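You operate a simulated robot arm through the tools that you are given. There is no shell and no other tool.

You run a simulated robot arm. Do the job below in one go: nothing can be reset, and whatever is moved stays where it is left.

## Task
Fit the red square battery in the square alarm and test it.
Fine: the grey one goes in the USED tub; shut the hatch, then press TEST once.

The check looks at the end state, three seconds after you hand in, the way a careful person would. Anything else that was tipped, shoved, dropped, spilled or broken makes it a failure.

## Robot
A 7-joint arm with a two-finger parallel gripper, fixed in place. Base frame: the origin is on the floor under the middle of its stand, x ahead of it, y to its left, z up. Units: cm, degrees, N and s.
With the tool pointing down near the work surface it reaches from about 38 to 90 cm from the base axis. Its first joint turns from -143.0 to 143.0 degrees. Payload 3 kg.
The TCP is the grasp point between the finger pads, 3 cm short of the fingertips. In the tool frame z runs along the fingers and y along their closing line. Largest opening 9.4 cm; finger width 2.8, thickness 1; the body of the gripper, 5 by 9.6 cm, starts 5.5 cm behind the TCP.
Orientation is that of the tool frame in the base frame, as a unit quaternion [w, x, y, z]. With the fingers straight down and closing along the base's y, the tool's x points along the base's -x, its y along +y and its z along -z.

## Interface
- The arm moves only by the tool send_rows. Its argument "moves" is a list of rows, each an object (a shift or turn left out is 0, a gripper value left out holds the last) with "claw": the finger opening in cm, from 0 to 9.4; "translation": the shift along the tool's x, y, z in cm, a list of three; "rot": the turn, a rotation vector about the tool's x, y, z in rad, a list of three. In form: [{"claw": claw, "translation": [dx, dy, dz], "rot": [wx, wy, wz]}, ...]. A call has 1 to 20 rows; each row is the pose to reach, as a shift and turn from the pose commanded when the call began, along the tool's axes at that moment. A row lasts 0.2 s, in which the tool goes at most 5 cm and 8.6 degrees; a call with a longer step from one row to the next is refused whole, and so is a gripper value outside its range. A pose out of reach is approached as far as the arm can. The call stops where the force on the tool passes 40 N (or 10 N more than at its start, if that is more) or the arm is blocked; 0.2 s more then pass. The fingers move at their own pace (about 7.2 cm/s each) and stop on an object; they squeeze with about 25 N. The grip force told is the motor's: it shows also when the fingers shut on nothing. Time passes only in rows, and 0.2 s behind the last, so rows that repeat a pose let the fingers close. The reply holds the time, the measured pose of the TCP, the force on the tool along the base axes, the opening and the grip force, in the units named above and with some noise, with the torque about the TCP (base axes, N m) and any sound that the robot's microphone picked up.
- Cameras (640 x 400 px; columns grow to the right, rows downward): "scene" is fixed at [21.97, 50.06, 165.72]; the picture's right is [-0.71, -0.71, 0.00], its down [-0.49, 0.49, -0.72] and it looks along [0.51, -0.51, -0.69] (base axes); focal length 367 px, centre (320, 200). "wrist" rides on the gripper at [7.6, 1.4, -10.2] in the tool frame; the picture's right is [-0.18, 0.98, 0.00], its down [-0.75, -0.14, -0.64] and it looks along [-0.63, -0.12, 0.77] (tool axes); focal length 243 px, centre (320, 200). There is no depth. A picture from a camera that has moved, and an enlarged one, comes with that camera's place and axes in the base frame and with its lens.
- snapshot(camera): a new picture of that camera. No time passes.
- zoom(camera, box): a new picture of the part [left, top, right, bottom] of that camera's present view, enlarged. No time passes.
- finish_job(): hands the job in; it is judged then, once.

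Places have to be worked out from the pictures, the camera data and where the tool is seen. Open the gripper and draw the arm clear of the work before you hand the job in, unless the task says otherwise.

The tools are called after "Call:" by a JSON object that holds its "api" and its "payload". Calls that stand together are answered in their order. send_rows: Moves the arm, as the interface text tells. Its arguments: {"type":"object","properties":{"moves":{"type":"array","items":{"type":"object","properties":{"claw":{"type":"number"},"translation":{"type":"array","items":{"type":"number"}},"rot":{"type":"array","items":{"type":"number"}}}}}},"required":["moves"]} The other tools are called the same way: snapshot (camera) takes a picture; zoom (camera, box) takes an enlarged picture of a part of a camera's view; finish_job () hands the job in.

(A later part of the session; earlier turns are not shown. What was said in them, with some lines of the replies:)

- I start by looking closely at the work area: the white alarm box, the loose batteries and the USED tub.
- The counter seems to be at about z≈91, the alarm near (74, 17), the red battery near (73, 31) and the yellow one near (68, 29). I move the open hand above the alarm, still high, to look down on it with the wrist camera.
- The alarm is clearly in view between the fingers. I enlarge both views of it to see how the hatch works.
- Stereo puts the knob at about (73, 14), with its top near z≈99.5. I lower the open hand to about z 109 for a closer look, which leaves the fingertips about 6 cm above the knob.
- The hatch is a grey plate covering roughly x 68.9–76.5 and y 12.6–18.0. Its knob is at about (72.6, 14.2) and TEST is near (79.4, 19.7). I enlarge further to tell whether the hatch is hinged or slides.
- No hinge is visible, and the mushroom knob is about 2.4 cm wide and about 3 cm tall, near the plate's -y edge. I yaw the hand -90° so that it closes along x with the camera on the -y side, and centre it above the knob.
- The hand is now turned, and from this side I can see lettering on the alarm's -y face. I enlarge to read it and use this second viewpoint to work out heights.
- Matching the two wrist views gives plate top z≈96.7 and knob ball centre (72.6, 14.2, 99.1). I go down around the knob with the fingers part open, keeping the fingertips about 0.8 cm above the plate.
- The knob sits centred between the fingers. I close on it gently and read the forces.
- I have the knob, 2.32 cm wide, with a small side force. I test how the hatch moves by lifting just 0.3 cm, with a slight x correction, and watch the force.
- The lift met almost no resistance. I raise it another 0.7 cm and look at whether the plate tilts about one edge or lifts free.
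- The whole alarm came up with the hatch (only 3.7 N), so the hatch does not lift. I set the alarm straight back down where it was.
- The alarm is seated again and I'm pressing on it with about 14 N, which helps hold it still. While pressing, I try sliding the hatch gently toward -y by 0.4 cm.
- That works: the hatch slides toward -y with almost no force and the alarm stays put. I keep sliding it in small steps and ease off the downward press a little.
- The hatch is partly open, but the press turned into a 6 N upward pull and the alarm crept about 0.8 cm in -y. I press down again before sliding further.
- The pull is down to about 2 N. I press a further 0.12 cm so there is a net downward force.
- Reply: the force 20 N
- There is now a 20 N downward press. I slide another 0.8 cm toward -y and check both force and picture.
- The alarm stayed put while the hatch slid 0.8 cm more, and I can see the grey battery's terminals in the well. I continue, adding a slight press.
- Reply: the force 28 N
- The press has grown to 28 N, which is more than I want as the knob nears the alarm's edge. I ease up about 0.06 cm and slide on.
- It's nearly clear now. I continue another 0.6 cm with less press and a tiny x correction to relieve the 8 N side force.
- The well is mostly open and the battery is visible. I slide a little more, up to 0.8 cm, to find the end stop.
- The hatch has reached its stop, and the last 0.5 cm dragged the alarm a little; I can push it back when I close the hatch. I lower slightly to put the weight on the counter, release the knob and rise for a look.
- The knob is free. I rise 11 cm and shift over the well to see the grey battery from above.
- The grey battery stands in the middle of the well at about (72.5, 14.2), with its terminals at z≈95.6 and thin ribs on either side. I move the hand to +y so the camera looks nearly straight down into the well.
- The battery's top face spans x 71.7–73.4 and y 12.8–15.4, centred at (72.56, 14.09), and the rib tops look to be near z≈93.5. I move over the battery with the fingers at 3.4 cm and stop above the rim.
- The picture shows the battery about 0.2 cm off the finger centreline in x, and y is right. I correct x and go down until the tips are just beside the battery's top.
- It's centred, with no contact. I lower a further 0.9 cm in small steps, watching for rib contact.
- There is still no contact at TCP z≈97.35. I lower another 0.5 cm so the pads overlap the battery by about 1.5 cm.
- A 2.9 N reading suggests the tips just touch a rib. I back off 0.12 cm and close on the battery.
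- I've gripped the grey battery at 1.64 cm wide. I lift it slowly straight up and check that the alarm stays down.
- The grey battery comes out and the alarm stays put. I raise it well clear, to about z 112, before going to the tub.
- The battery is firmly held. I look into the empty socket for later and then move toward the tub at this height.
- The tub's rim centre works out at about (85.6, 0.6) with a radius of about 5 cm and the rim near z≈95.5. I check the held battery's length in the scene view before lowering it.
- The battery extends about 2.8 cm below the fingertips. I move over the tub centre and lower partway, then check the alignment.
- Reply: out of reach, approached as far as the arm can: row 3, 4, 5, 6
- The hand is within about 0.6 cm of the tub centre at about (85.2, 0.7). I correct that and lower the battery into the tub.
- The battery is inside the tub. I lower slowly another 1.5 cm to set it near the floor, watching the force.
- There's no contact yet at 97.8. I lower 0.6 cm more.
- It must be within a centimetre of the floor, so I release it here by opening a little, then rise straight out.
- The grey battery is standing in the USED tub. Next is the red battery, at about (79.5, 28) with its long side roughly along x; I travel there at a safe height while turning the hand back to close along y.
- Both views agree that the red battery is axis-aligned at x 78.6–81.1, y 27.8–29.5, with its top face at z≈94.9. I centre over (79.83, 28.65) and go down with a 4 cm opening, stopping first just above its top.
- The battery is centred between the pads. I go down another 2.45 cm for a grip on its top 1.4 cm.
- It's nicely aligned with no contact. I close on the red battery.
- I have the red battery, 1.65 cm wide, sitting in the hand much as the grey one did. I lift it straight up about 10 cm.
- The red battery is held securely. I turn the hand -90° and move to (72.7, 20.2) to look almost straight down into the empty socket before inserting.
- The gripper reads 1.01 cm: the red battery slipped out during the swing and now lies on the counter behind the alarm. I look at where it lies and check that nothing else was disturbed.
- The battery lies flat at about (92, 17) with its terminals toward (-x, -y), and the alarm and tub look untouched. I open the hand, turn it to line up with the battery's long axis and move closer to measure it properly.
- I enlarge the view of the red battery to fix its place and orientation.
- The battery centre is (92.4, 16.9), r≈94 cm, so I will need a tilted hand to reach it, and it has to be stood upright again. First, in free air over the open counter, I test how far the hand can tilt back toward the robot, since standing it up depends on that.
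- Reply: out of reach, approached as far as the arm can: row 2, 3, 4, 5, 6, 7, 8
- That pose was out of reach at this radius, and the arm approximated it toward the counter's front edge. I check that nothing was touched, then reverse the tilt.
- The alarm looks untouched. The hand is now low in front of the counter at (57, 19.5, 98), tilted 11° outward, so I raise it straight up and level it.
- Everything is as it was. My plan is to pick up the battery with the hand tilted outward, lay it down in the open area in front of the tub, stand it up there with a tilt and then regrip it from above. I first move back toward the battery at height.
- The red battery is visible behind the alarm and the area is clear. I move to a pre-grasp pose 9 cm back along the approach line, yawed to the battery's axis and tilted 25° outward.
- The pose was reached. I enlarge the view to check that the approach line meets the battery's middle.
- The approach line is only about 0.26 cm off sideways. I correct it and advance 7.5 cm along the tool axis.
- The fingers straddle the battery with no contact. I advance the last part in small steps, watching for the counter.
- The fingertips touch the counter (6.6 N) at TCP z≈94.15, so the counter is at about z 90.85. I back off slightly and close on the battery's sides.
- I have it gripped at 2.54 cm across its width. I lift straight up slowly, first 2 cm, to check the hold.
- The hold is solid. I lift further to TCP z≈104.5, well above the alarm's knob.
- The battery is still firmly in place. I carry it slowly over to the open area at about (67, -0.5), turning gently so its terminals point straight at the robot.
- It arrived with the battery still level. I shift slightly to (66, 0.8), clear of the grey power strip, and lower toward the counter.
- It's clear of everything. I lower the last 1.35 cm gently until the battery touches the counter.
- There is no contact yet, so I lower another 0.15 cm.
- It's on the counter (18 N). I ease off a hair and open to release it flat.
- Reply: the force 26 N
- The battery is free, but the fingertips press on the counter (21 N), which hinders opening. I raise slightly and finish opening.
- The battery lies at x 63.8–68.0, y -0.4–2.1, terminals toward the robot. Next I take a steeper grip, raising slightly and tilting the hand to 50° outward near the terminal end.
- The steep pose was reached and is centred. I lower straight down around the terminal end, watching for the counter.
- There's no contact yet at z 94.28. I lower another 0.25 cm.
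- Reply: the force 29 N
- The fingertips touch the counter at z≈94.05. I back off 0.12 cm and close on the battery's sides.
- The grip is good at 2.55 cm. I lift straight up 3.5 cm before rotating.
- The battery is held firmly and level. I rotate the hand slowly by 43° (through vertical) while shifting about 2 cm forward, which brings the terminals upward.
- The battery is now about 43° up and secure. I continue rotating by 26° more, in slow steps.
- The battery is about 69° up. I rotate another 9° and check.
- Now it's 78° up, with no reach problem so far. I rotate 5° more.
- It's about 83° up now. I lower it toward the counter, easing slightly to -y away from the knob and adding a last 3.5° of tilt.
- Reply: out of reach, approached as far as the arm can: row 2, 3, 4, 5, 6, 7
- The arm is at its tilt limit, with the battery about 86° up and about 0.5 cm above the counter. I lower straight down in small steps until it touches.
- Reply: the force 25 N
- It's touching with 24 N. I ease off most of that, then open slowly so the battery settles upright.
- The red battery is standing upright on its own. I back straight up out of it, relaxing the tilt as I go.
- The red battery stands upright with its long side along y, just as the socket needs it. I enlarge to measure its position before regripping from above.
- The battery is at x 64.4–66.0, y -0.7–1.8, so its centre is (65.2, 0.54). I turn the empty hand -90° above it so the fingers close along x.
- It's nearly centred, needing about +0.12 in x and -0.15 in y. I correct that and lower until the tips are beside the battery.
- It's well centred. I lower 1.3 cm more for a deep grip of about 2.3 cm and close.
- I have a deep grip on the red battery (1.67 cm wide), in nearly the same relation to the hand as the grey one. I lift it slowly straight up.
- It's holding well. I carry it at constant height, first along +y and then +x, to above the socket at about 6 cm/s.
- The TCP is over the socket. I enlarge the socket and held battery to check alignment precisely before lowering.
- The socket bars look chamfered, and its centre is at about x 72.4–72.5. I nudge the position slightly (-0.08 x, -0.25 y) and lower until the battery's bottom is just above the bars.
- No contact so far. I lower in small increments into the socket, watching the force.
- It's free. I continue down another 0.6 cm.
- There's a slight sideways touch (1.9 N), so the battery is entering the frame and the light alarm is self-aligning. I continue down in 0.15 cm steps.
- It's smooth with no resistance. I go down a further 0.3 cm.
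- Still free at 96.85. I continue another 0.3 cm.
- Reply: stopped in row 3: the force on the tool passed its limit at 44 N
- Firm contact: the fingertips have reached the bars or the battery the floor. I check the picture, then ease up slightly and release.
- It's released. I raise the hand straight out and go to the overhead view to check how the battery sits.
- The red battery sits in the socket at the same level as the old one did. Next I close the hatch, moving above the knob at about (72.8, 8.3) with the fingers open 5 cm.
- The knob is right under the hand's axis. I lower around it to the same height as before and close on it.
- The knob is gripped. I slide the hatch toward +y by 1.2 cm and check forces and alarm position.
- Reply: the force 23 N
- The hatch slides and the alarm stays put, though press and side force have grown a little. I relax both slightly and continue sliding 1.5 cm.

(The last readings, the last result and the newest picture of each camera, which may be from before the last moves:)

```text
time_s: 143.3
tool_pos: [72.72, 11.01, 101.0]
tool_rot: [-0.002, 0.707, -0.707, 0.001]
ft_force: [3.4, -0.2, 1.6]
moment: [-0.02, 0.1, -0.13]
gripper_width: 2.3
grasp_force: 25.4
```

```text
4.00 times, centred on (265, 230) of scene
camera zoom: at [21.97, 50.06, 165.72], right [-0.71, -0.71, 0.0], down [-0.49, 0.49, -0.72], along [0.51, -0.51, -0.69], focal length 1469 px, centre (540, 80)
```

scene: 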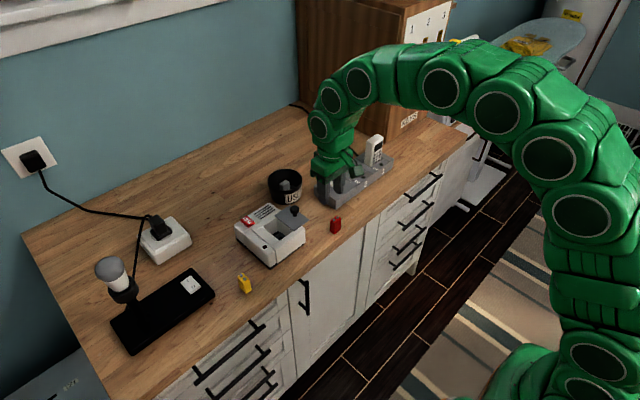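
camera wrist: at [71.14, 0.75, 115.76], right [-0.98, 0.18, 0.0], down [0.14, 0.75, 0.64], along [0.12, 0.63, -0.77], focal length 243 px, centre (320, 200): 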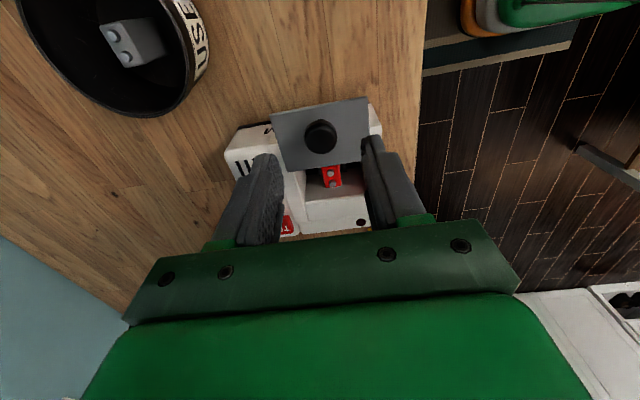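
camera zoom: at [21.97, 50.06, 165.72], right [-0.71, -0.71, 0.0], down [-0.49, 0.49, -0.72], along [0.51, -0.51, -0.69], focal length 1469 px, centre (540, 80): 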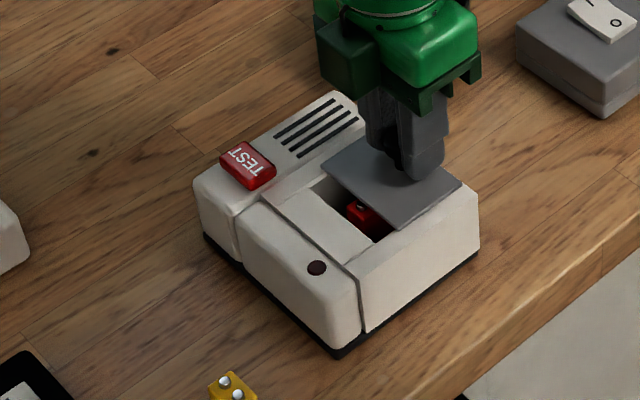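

The hatch is sliding freely and passing over the battery. I continue another 1.6 cm toward closed.

Call:
{"api": "send_rows", "payload": {"moves": [{"translation": [0, 0, 0.02]}, {"translation": [-0.25, 0, 0.02]}, {"translation": [-0.5, 0, 0.02]}, {"translation": [-0.75, 0, 0.02]}, {"translation": [-1.0, 0, 0.02]}, {"translation": [-1.3, 0, 0.02]}, {"translation": [-1.6, 0, 0.02]}, {"translation": [-1.6, 0, 0.02]}]}}

Call:
{"api": "zoom", "payload": {"camera": "scene", "box": [220, 180, 310, 280]}}

```text
time_s: 145.1
tool_pos: [72.69, 12.42, 100.83]
tool_rot: [-0.001, 0.708, -0.706, 0.002]
ft_force: [-3.4, -0.5, 9.0]
moment: [-0.03, 0.06, 0.01]
gripper_width: 2.28
grasp_force: 24.1
```

```text
4.00 times, centred on (265, 230) of scene
camera zoom: at [21.97, 50.06, 165.72], right [-0.71, -0.71, 0.0], down [-0.49, 0.49, -0.72], along [0.51, -0.51, -0.69], focal length 1469 px, centre (540, 80)
```

zoom: 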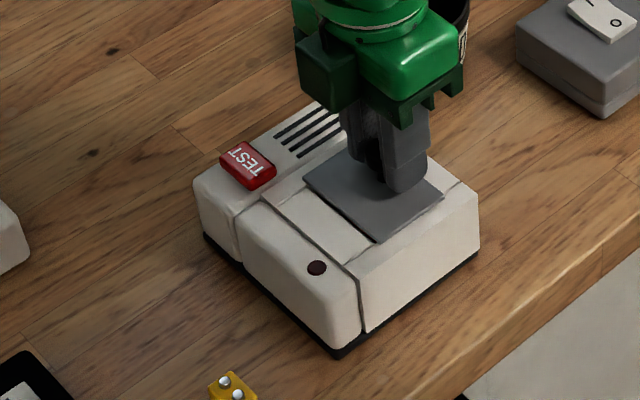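

It's nearly closed. I push on in small steps to find the closed stop.

Call:
{"api": "send_rows", "payload": {"moves": [{"translation": [-0.2, 0, 0]}, {"translation": [-0.4, 0, 0]}, {"translation": [-0.6, 0, 0]}, {"translation": [-0.8, 0, 0]}, {"translation": [-0.8, 0, 0]}]}}

Call:
{"api": "zoom", "payload": {"camera": "scene", "box": [220, 180, 310, 280]}}

```text
time_s: 146.3
tool_pos: [72.64, 13.35, 100.96]
tool_rot: [0.0, 0.708, -0.706, 0.001]
ft_force: [0.3, 0.2, 0.7]
moment: [-0.15, 0.1, 0.0]
gripper_width: 2.33
grasp_force: 25.0
```

```text
4.00 times, centred on (265, 230) of scene
camera zoom: at [21.97, 50.06, 165.72], right [-0.71, -0.71, 0.0], down [-0.49, 0.49, -0.72], along [0.51, -0.51, -0.69], focal length 1469 px, centre (540, 80)
```

zoom: 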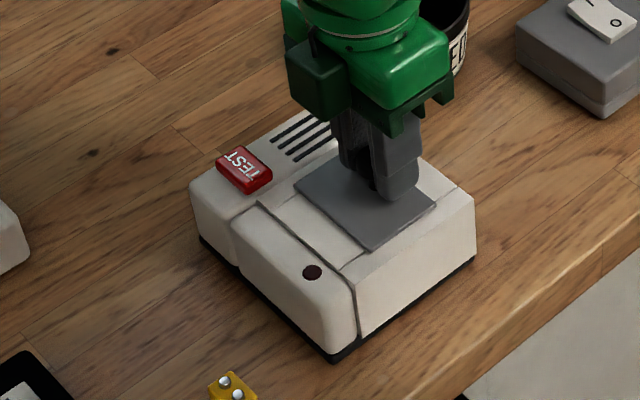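

The hatch is at its closed stop; the last bit moved the alarm along with it. I push another 0.7 cm toward +y to return the alarm to about its original spot.

Call:
{"api": "send_rows", "payload": {"moves": [{"translation": [-0.15, 0, 0]}, {"translation": [-0.3, 0, 0]}, {"translation": [-0.45, 0, 0]}, {"translation": [-0.6, 0, 0]}, {"translation": [-0.7, 0, 0]}, {"translation": [-0.7, 0, 0]}]}}

Call:
{"api": "zoom", "payload": {"camera": "scene", "box": [220, 180, 310, 280]}}

Call:
{"api": "zoom", "payload": {"camera": "wrist", "box": [150, 40, 450, 240]}}

```text
time_s: 147.7
tool_pos: [72.7, 13.96, 100.98]
tool_rot: [-0.001, 0.708, -0.706, 0.0]
ft_force: [-0.9, -0.8, -0.8]
moment: [0.07, -0.1, 0.01]
gripper_width: 2.29
grasp_force: 25.0
```

```text
4.00 times, centred on (265, 230) of scene
camera zoom: at [21.97, 50.06, 165.72], right [-0.71, -0.71, 0.0], down [-0.49, 0.49, -0.72], along [0.51, -0.51, -0.69], focal length 1469 px, centre (540, 80)
```

zoom: 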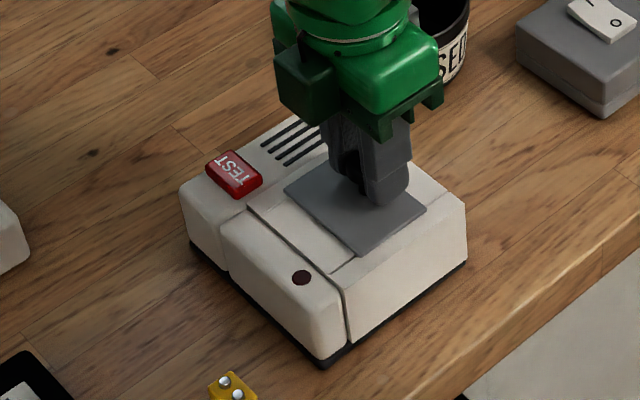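

```text
2.00 times, centred on (300, 140) of wrist
camera zoom: at [71.12, 6.41, 111.11], right [-0.98, 0.18, 0.0], down [0.14, 0.75, 0.64], along [0.12, 0.63, -0.77], focal length 485 px, centre (360, 320)
```

zoom: 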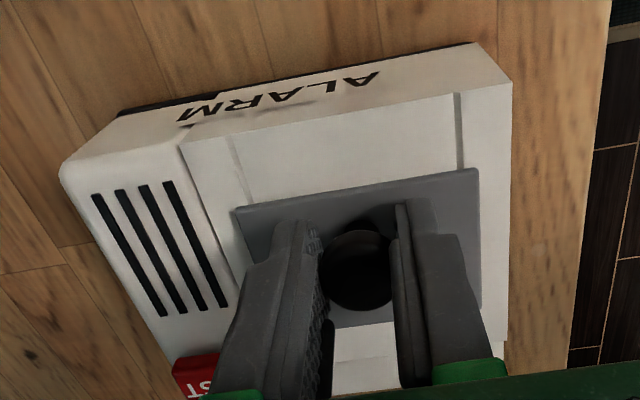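

The alarm is back at its original place (LED at the same pixels). To be sure the hatch is fully shut, I press down a little and push +y once more, watching for resistance.

Call:
{"api": "send_rows", "payload": {"moves": [{"translation": [0, 0, 0.05]}, {"translation": [0, 0, 0.1]}, {"translation": [-0.05, 0, 0.1]}, {"translation": [-0.1, 0, 0.1]}, {"translation": [-0.15, 0, 0.1]}, {"translation": [-0.15, 0, 0.1]}]}}

Call:
{"api": "zoom", "payload": {"camera": "scene", "box": [220, 180, 310, 280]}}

Call:
{"api": "zoom", "payload": {"camera": "wrist", "box": [150, 40, 450, 240]}}

```text
time_s: 149.1
tool_pos: [72.75, 14.09, 100.91]
tool_rot: [-0.001, 0.708, -0.706, 0.001]
ft_force: [-5.7, -10.2, 17.4]
moment: [-0.2, 0.15, 0.02]
gripper_width: 2.28
grasp_force: 25.3
```

```text
4.00 times, centred on (265, 230) of scene
camera zoom: at [21.97, 50.06, 165.72], right [-0.71, -0.71, 0.0], down [-0.49, 0.49, -0.72], along [0.51, -0.51, -0.69], focal length 1469 px, centre (540, 80)
```

zoom: 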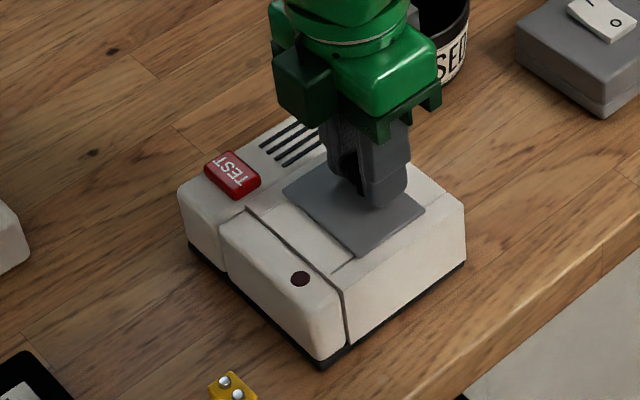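

```text
2.00 times, centred on (300, 140) of wrist
camera zoom: at [71.12, 6.54, 111.04], right [-0.98, 0.18, 0.0], down [0.14, 0.75, 0.64], along [0.12, 0.63, -0.77], focal length 485 px, centre (360, 320)
```

zoom: 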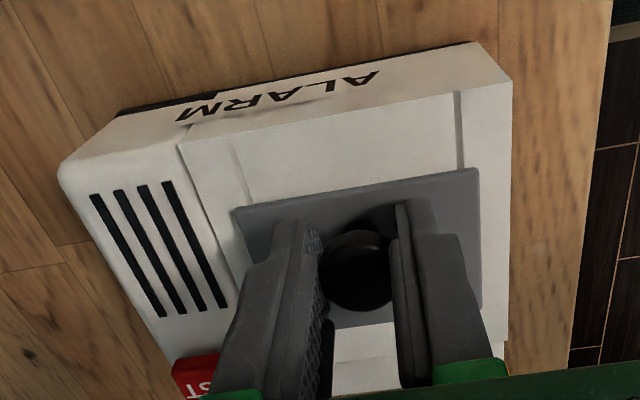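

There's a firm 10 N resistance, so the hatch is fully shut. I release the knob and rise clear.

Call:
{"api": "send_rows", "payload": {"moves": [{"translation": [0, 0, -0.06]}, {"translation": [0, 0, -0.08], "claw": 2.8}, {"translation": [0, 0, -0.08], "claw": 3.6}, {"translation": [0, 0, -0.08], "claw": 4.6}, {"translation": [0, 0, -0.08], "claw": 5}, {"translation": [0, 0, -1.5], "claw": 5}, {"translation": [0, 0, -4], "claw": 5}, {"translation": [0, 0, -7], "claw": 5}, {"translation": [0, 0, -8], "claw": 5}, {"translation": [0, 0, -8], "claw": 5}]}}

Call:
{"api": "snapshot", "payload": {"camera": "wrist"}}

Call:
{"api": "zoom", "payload": {"camera": "wrist", "box": [210, 50, 390, 200]}}

Call:
{"api": "zoom", "payload": {"camera": "scene", "box": [220, 180, 310, 280]}}

```text
time_s: 151.3
tool_pos: [72.66, 14.11, 108.77]
tool_rot: [0.0, 0.708, -0.706, 0.001]
ft_force: [-0.2, 0.0, -0.5]
moment: [-0.02, -0.01, 0.04]
gripper_width: 5.01
grasp_force: 0.0
```

```text
taken
camera wrist: at [70.99, 6.5, 118.93], right [-0.98, 0.18, 0.0], down [0.14, 0.75, 0.64], along [0.12, 0.63, -0.77], focal length 243 px, centre (320, 200)
```

wrist: 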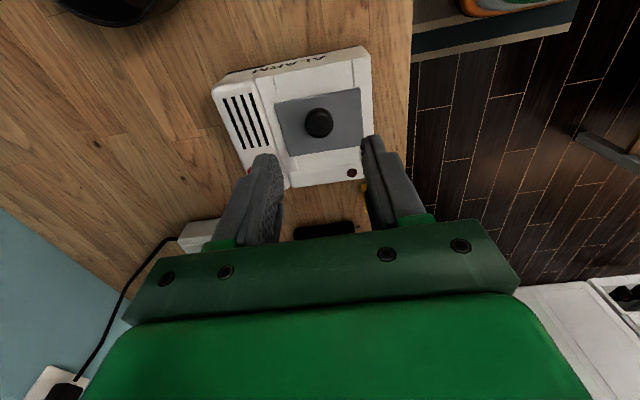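

```text
2.67 times, centred on (300, 125) of wrist
camera zoom: at [70.99, 6.5, 118.93], right [-0.98, 0.18, 0.0], down [0.14, 0.75, 0.64], along [0.12, 0.63, -0.77], focal length 647 px, centre (373, 400)
```

zoom: 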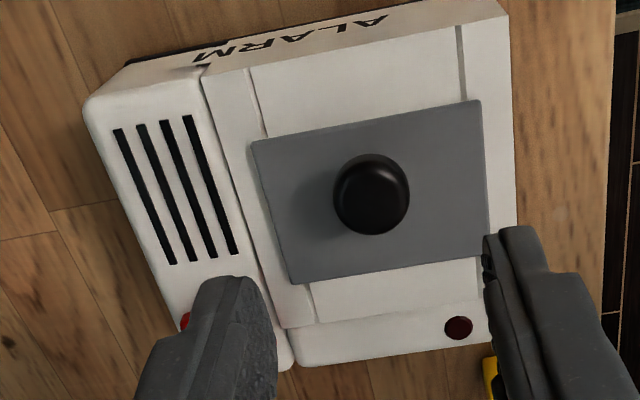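

```text
4.00 times, centred on (265, 230) of scene
camera zoom: at [21.97, 50.06, 165.72], right [-0.71, -0.71, 0.0], down [-0.49, 0.49, -0.72], along [0.51, -0.51, -0.69], focal length 1469 px, centre (540, 80)
```

zoom: 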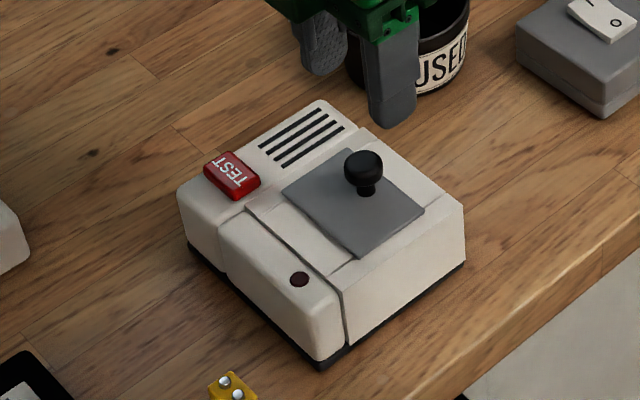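

The hatch is shut and the alarm is in place. I move above the TEST button at about (79.5, 19.7), turning the hand back and closing the fingers for one clean press.

Call:
{"api": "send_rows", "payload": {"moves": [{"translation": [-0.5, -0.6, 0], "rot": [0, 0, 0.1428], "claw": 4}, {"translation": [-1.0, -1.3, 0], "rot": [0, 0, 0.2856], "claw": 2}, {"translation": [-1.5, -1.9, 0], "rot": [0, 0, 0.4284], "claw": 0.5}, {"translation": [-2.0, -2.6, 0], "rot": [0, 0, 0.5712], "claw": 0}, {"translation": [-2.5, -3.2, 0], "rot": [0, 0, 0.714]}, {"translation": [-3.1, -3.9, 0], "rot": [0, 0, 0.8568]}, {"translation": [-3.6, -4.6, 0], "rot": [0, 0, 0.9996]}, {"translation": [-4.1, -5.2, 0.2], "rot": [0, 0, 1.1424]}, {"translation": [-4.6, -5.9, 0.4], "rot": [0, 0, 1.2852]}, {"translation": [-5.1, -6.5, 0.6], "rot": [0, 0, 1.428]}, {"translation": [-5.6, -7.1, 0.7], "rot": [0, 0, 1.5708]}, {"translation": [-5.6, -7.1, 0.7], "rot": [0, 0, 1.5708]}]}}

Call:
{"api": "snapshot", "payload": {"camera": "wrist"}}

Call:
{"api": "zoom", "payload": {"camera": "wrist", "box": [240, 60, 400, 200]}}

Call:
{"api": "zoom", "payload": {"camera": "scene", "box": [220, 160, 310, 280]}}

```text
time_s: 153.9
tool_pos: [80.03, 19.67, 108.27]
tool_rot: [0.001, 0.001, 1.0, 0.0]
ft_force: [-0.3, -0.3, 0.0]
moment: [0.01, 0.0, 0.02]
gripper_width: 0.0
grasp_force: 25.2
```

```text
taken
camera wrist: at [72.12, 21.15, 118.37], right [0.18, 0.98, 0.0], down [0.75, -0.14, 0.64], along [0.63, -0.12, -0.77], focal length 243 px, centre (320, 200)
```

wrist: 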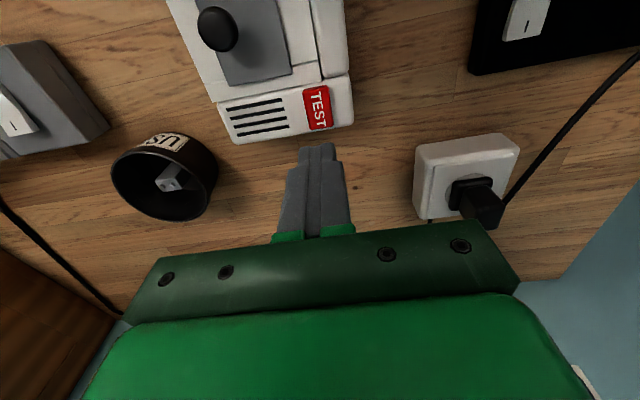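

```text
2.86 times, centred on (320, 130) of wrist
camera zoom: at [72.12, 21.15, 118.37], right [0.18, 0.98, 0.0], down [0.75, -0.14, 0.64], along [0.63, -0.12, -0.77], focal length 693 px, centre (320, 400)
```

zoom: 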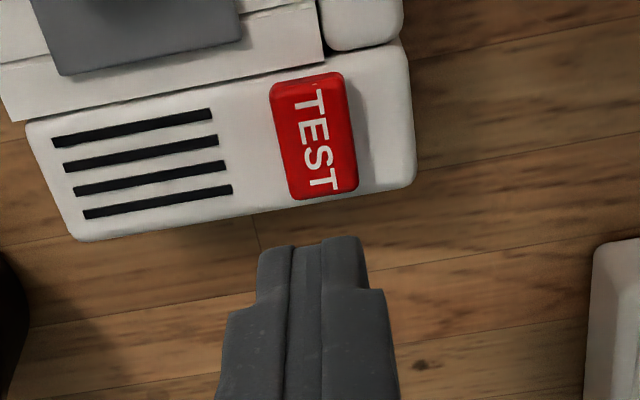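

```text
3.33 times, centred on (265, 220) of scene
camera zoom: at [21.97, 50.06, 165.72], right [-0.71, -0.71, 0.0], down [-0.49, 0.49, -0.72], along [0.51, -0.51, -0.69], focal length 1224 px, centre (503, 133)
```

zoom: 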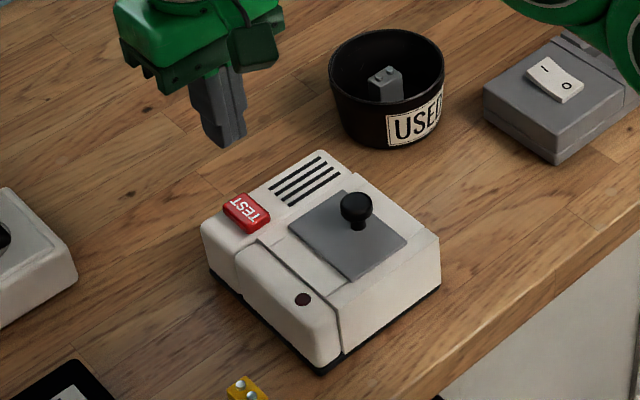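

The button spans about x 77.8–81.1, y 18.6–20.8. I correct by 0.3 cm and lower the closed fingers to about 1 cm above it.

Call:
{"api": "send_rows", "payload": {"moves": [{"translation": [0.3, -0.08, 0.5], "claw": 0}, {"translation": [0.3, -0.08, 2]}, {"translation": [0.3, -0.08, 4]}, {"translation": [0.3, -0.08, 5.5]}, {"translation": [0.3, -0.08, 6.5]}, {"translation": [0.3, -0.08, 6.9]}, {"translation": [0.3, -0.08, 6.9]}]}}

Call:
{"api": "zoom", "payload": {"camera": "wrist", "box": [240, 60, 400, 200]}}

Call:
{"api": "zoom", "payload": {"camera": "scene", "box": [220, 180, 310, 280]}}

```text
time_s: 155.5
tool_pos: [79.48, 19.7, 101.23]
tool_rot: [0.001, -0.001, 1.0, 0.0]
ft_force: [-0.7, 0.1, -0.1]
moment: [0.0, -0.02, 0.0]
gripper_width: 0.01
grasp_force: 25.2
```

```text
2.86 times, centred on (320, 130) of wrist
camera zoom: at [71.71, 21.07, 111.46], right [0.18, 0.98, 0.0], down [0.75, -0.14, 0.64], along [0.63, -0.12, -0.77], focal length 693 px, centre (320, 400)
```

zoom: 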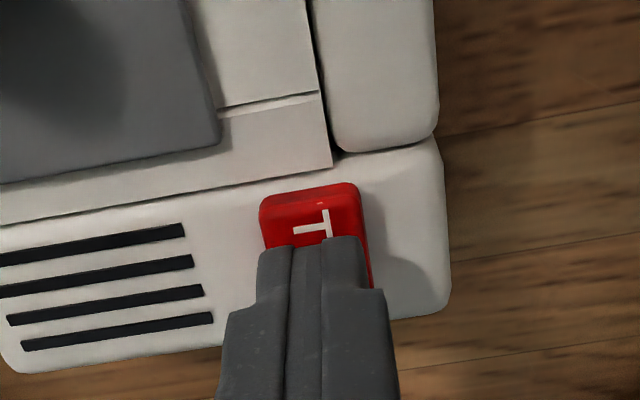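

```text
4.00 times, centred on (265, 230) of scene
camera zoom: at [21.97, 50.06, 165.72], right [-0.71, -0.71, 0.0], down [-0.49, 0.49, -0.72], along [0.51, -0.51, -0.69], focal length 1469 px, centre (540, 80)
```

zoom: 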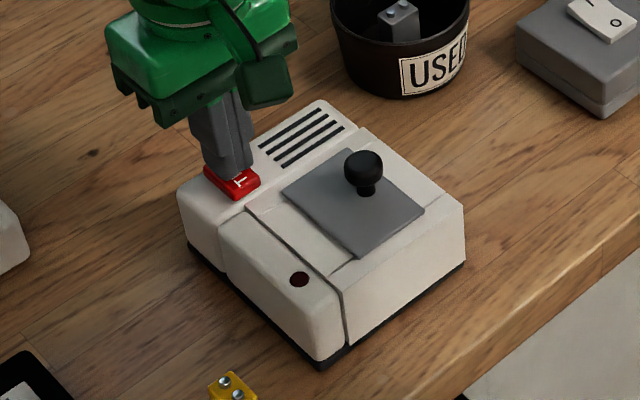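

The fingers are right over the button. I lower slowly in one continuous press, first 0.7 cm to find contact.

Call:
{"api": "send_rows", "payload": {"moves": [{"translation": [0, 0, 0.2]}, {"translation": [0, 0, 0.4]}, {"translation": [0, 0, 0.6]}, {"translation": [0, 0, 0.7]}, {"translation": [0, 0, 0.7]}]}}

```text
time_s: 156.7
tool_pos: [79.55, 19.74, 100.63]
tool_rot: [0.002, 0.0, 1.0, 0.0]
ft_force: [-1.7, -2.6, 10.5]
moment: [-0.09, 0.06, 0.01]
gripper_width: 0.0
grasp_force: 24.9
heard: click
```

I heard a click at 10 N, so the button went down. I check the LED before lifting off.

Call:
{"api": "zoom", "payload": {"camera": "scene", "box": [220, 180, 310, 280]}}

Call:
{"api": "zoom", "payload": {"camera": "wrist", "box": [240, 40, 400, 200]}}

```text
4.00 times, centred on (265, 230) of scene
camera zoom: at [21.97, 50.06, 165.72], right [-0.71, -0.71, 0.0], down [-0.49, 0.49, -0.72], along [0.51, -0.51, -0.69], focal length 1469 px, centre (540, 80)
```

zoom: 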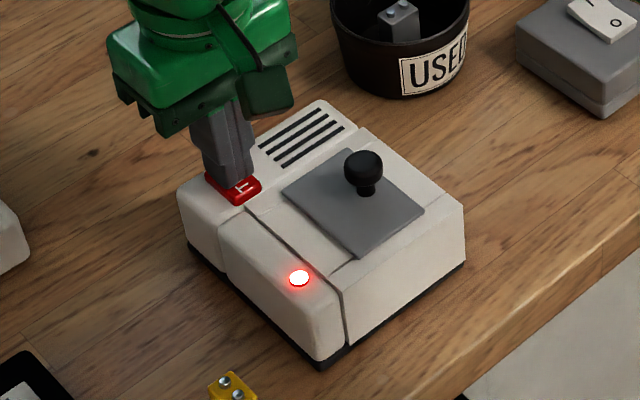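

```text
2.50 times, centred on (320, 120) of wrist
camera zoom: at [71.74, 21.12, 110.73], right [0.18, 0.98, 0.0], down [0.75, -0.14, 0.64], along [0.63, -0.12, -0.76], focal length 606 px, centre (320, 400)
```

zoom: 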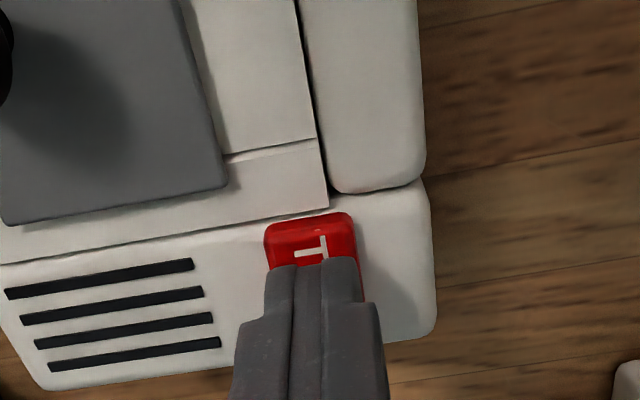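

The LED lights red, so the test works with the new battery. I lift straight off in one smooth motion so the button is pressed only once.

Call:
{"api": "send_rows", "payload": {"moves": [{"translation": [0, 0, -0.6]}, {"translation": [0, 0, -2]}, {"translation": [0, 0, -4]}, {"translation": [0, 0, -6.5]}, {"translation": [0, 0, -7.5]}, {"translation": [0, 0, -7.5]}]}}

Call:
{"api": "zoom", "payload": {"camera": "scene", "box": [220, 180, 310, 280]}}

Call:
{"api": "snapshot", "payload": {"camera": "scene"}}

```text
time_s: 158.1
tool_pos: [79.51, 19.75, 108.22]
tool_rot: [0.001, -0.001, 1.0, 0.0]
ft_force: [-0.1, -0.6, 0.4]
moment: [0.02, 0.01, 0.02]
gripper_width: 0.04
grasp_force: 25.0
```

```text
4.00 times, centred on (265, 230) of scene
camera zoom: at [21.97, 50.06, 165.72], right [-0.71, -0.71, 0.0], down [-0.49, 0.49, -0.72], along [0.51, -0.51, -0.69], focal length 1469 px, centre (540, 80)
```

zoom: 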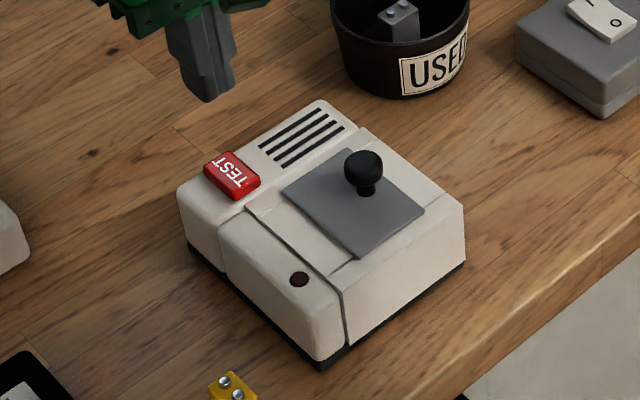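

```text
taken
```

scene: 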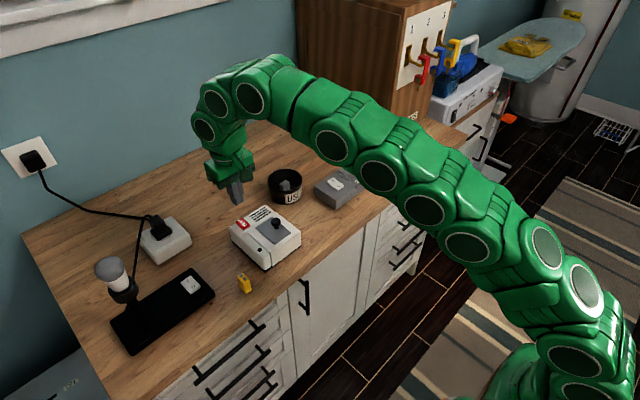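

The LED came on during the press and the button is released again; alarm, tub, yellow battery and the rest are in place. I open the gripper and draw the arm back clear of the counter.

Call:
{"api": "send_rows", "payload": {"moves": [{"translation": [1.5, -0.5, -1.5], "claw": 3}, {"translation": [4, -2, -3], "claw": 6}, {"translation": [6.5, -3.2, -4.5], "claw": 9}, {"translation": [9, -4.5, -6]}, {"translation": [11.5, -5.8, -7.5]}, {"translation": [14, -7, -9.5]}, {"translation": [16.5, -8.2, -11.5]}, {"translation": [19, -9.5, -13.5]}, {"translation": [21.5, -10.8, -15.5]}, {"translation": [24, -12, -17.5]}, {"translation": [26.5, -13.3, -19]}, {"translation": [29, -14.5, -20]}, {"translation": [29, -14.5, -20]}]}}

Call:
{"api": "snapshot", "payload": {"camera": "scene"}}

Call:
{"api": "zoom", "payload": {"camera": "scene", "box": [200, 150, 340, 300]}}

Call:
{"api": "snapshot", "payload": {"camera": "wrist"}}

```text
time_s: 160.9
tool_pos: [50.58, 5.22, 128.44]
tool_rot: [0.002, -0.002, 1.0, 0.001]
ft_force: [0.2, -0.4, 0.2]
moment: [0.01, 0.0, -0.01]
gripper_width: 8.99
grasp_force: 0.0
```

```text
taken
```

scene: 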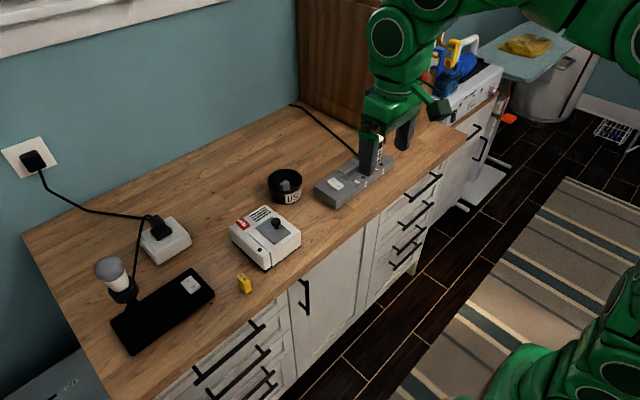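

```text
2.67 times, centred on (270, 225) of scene
camera zoom: at [21.97, 50.06, 165.72], right [-0.71, -0.71, 0.0], down [-0.49, 0.49, -0.72], along [0.51, -0.51, -0.69], focal length 979 px, centre (453, 133)
```

zoom: 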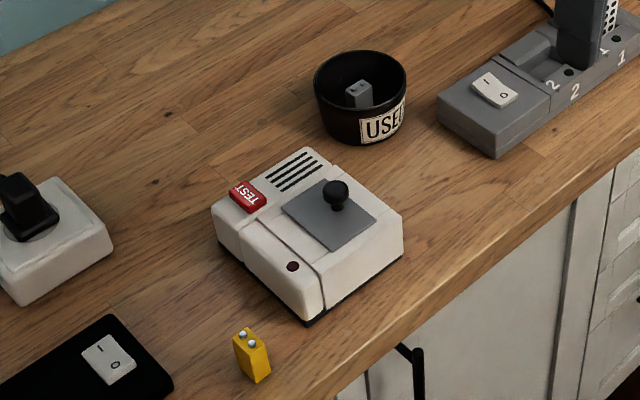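

```text
taken
camera wrist: at [42.72, 6.67, 138.55], right [0.18, 0.98, 0.0], down [0.75, -0.14, 0.64], along [0.63, -0.12, -0.76], focal length 243 px, centre (320, 200)
```

wrist: 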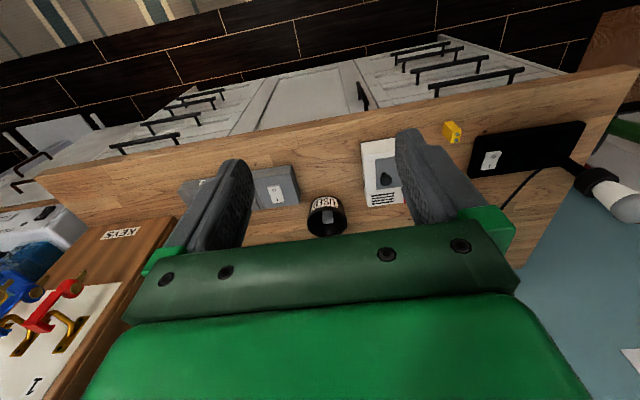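

The final pictures show the hatch shut, TEST released, the grey battery in the USED tub, the yellow battery and other items untouched, and the arm clear and open. I hand the job in.

Call:
{"api": "finish_job", "payload": {}}

```text
The job is handed in.
```

The red battery is fitted in the alarm and the test worked: one press of TEST gave a click and the LED lit red while the button was down. The grey battery is in the USED tub, the hatch is shut, and the gripper is open and clear of the counter.

- **Dropped battery:** the red battery slipped out of the gripper on the first carry and landed on the counter behind the alarm. I picked it up, stood it upright and fitted it on the second try. It didn't hit anything that I could see.
- **Alarm moved and put back:** the alarm isn't fixed down. It lifted about 1 cm when I first tried the hatch, and slid about 1.2 cm as the hatch opened. I set it straight back down, then pushed it back when closing the hatch, and the LED now sits at its original spot in the scene picture.

The yellow battery and everything else on the counter look untouched in the final pictures.
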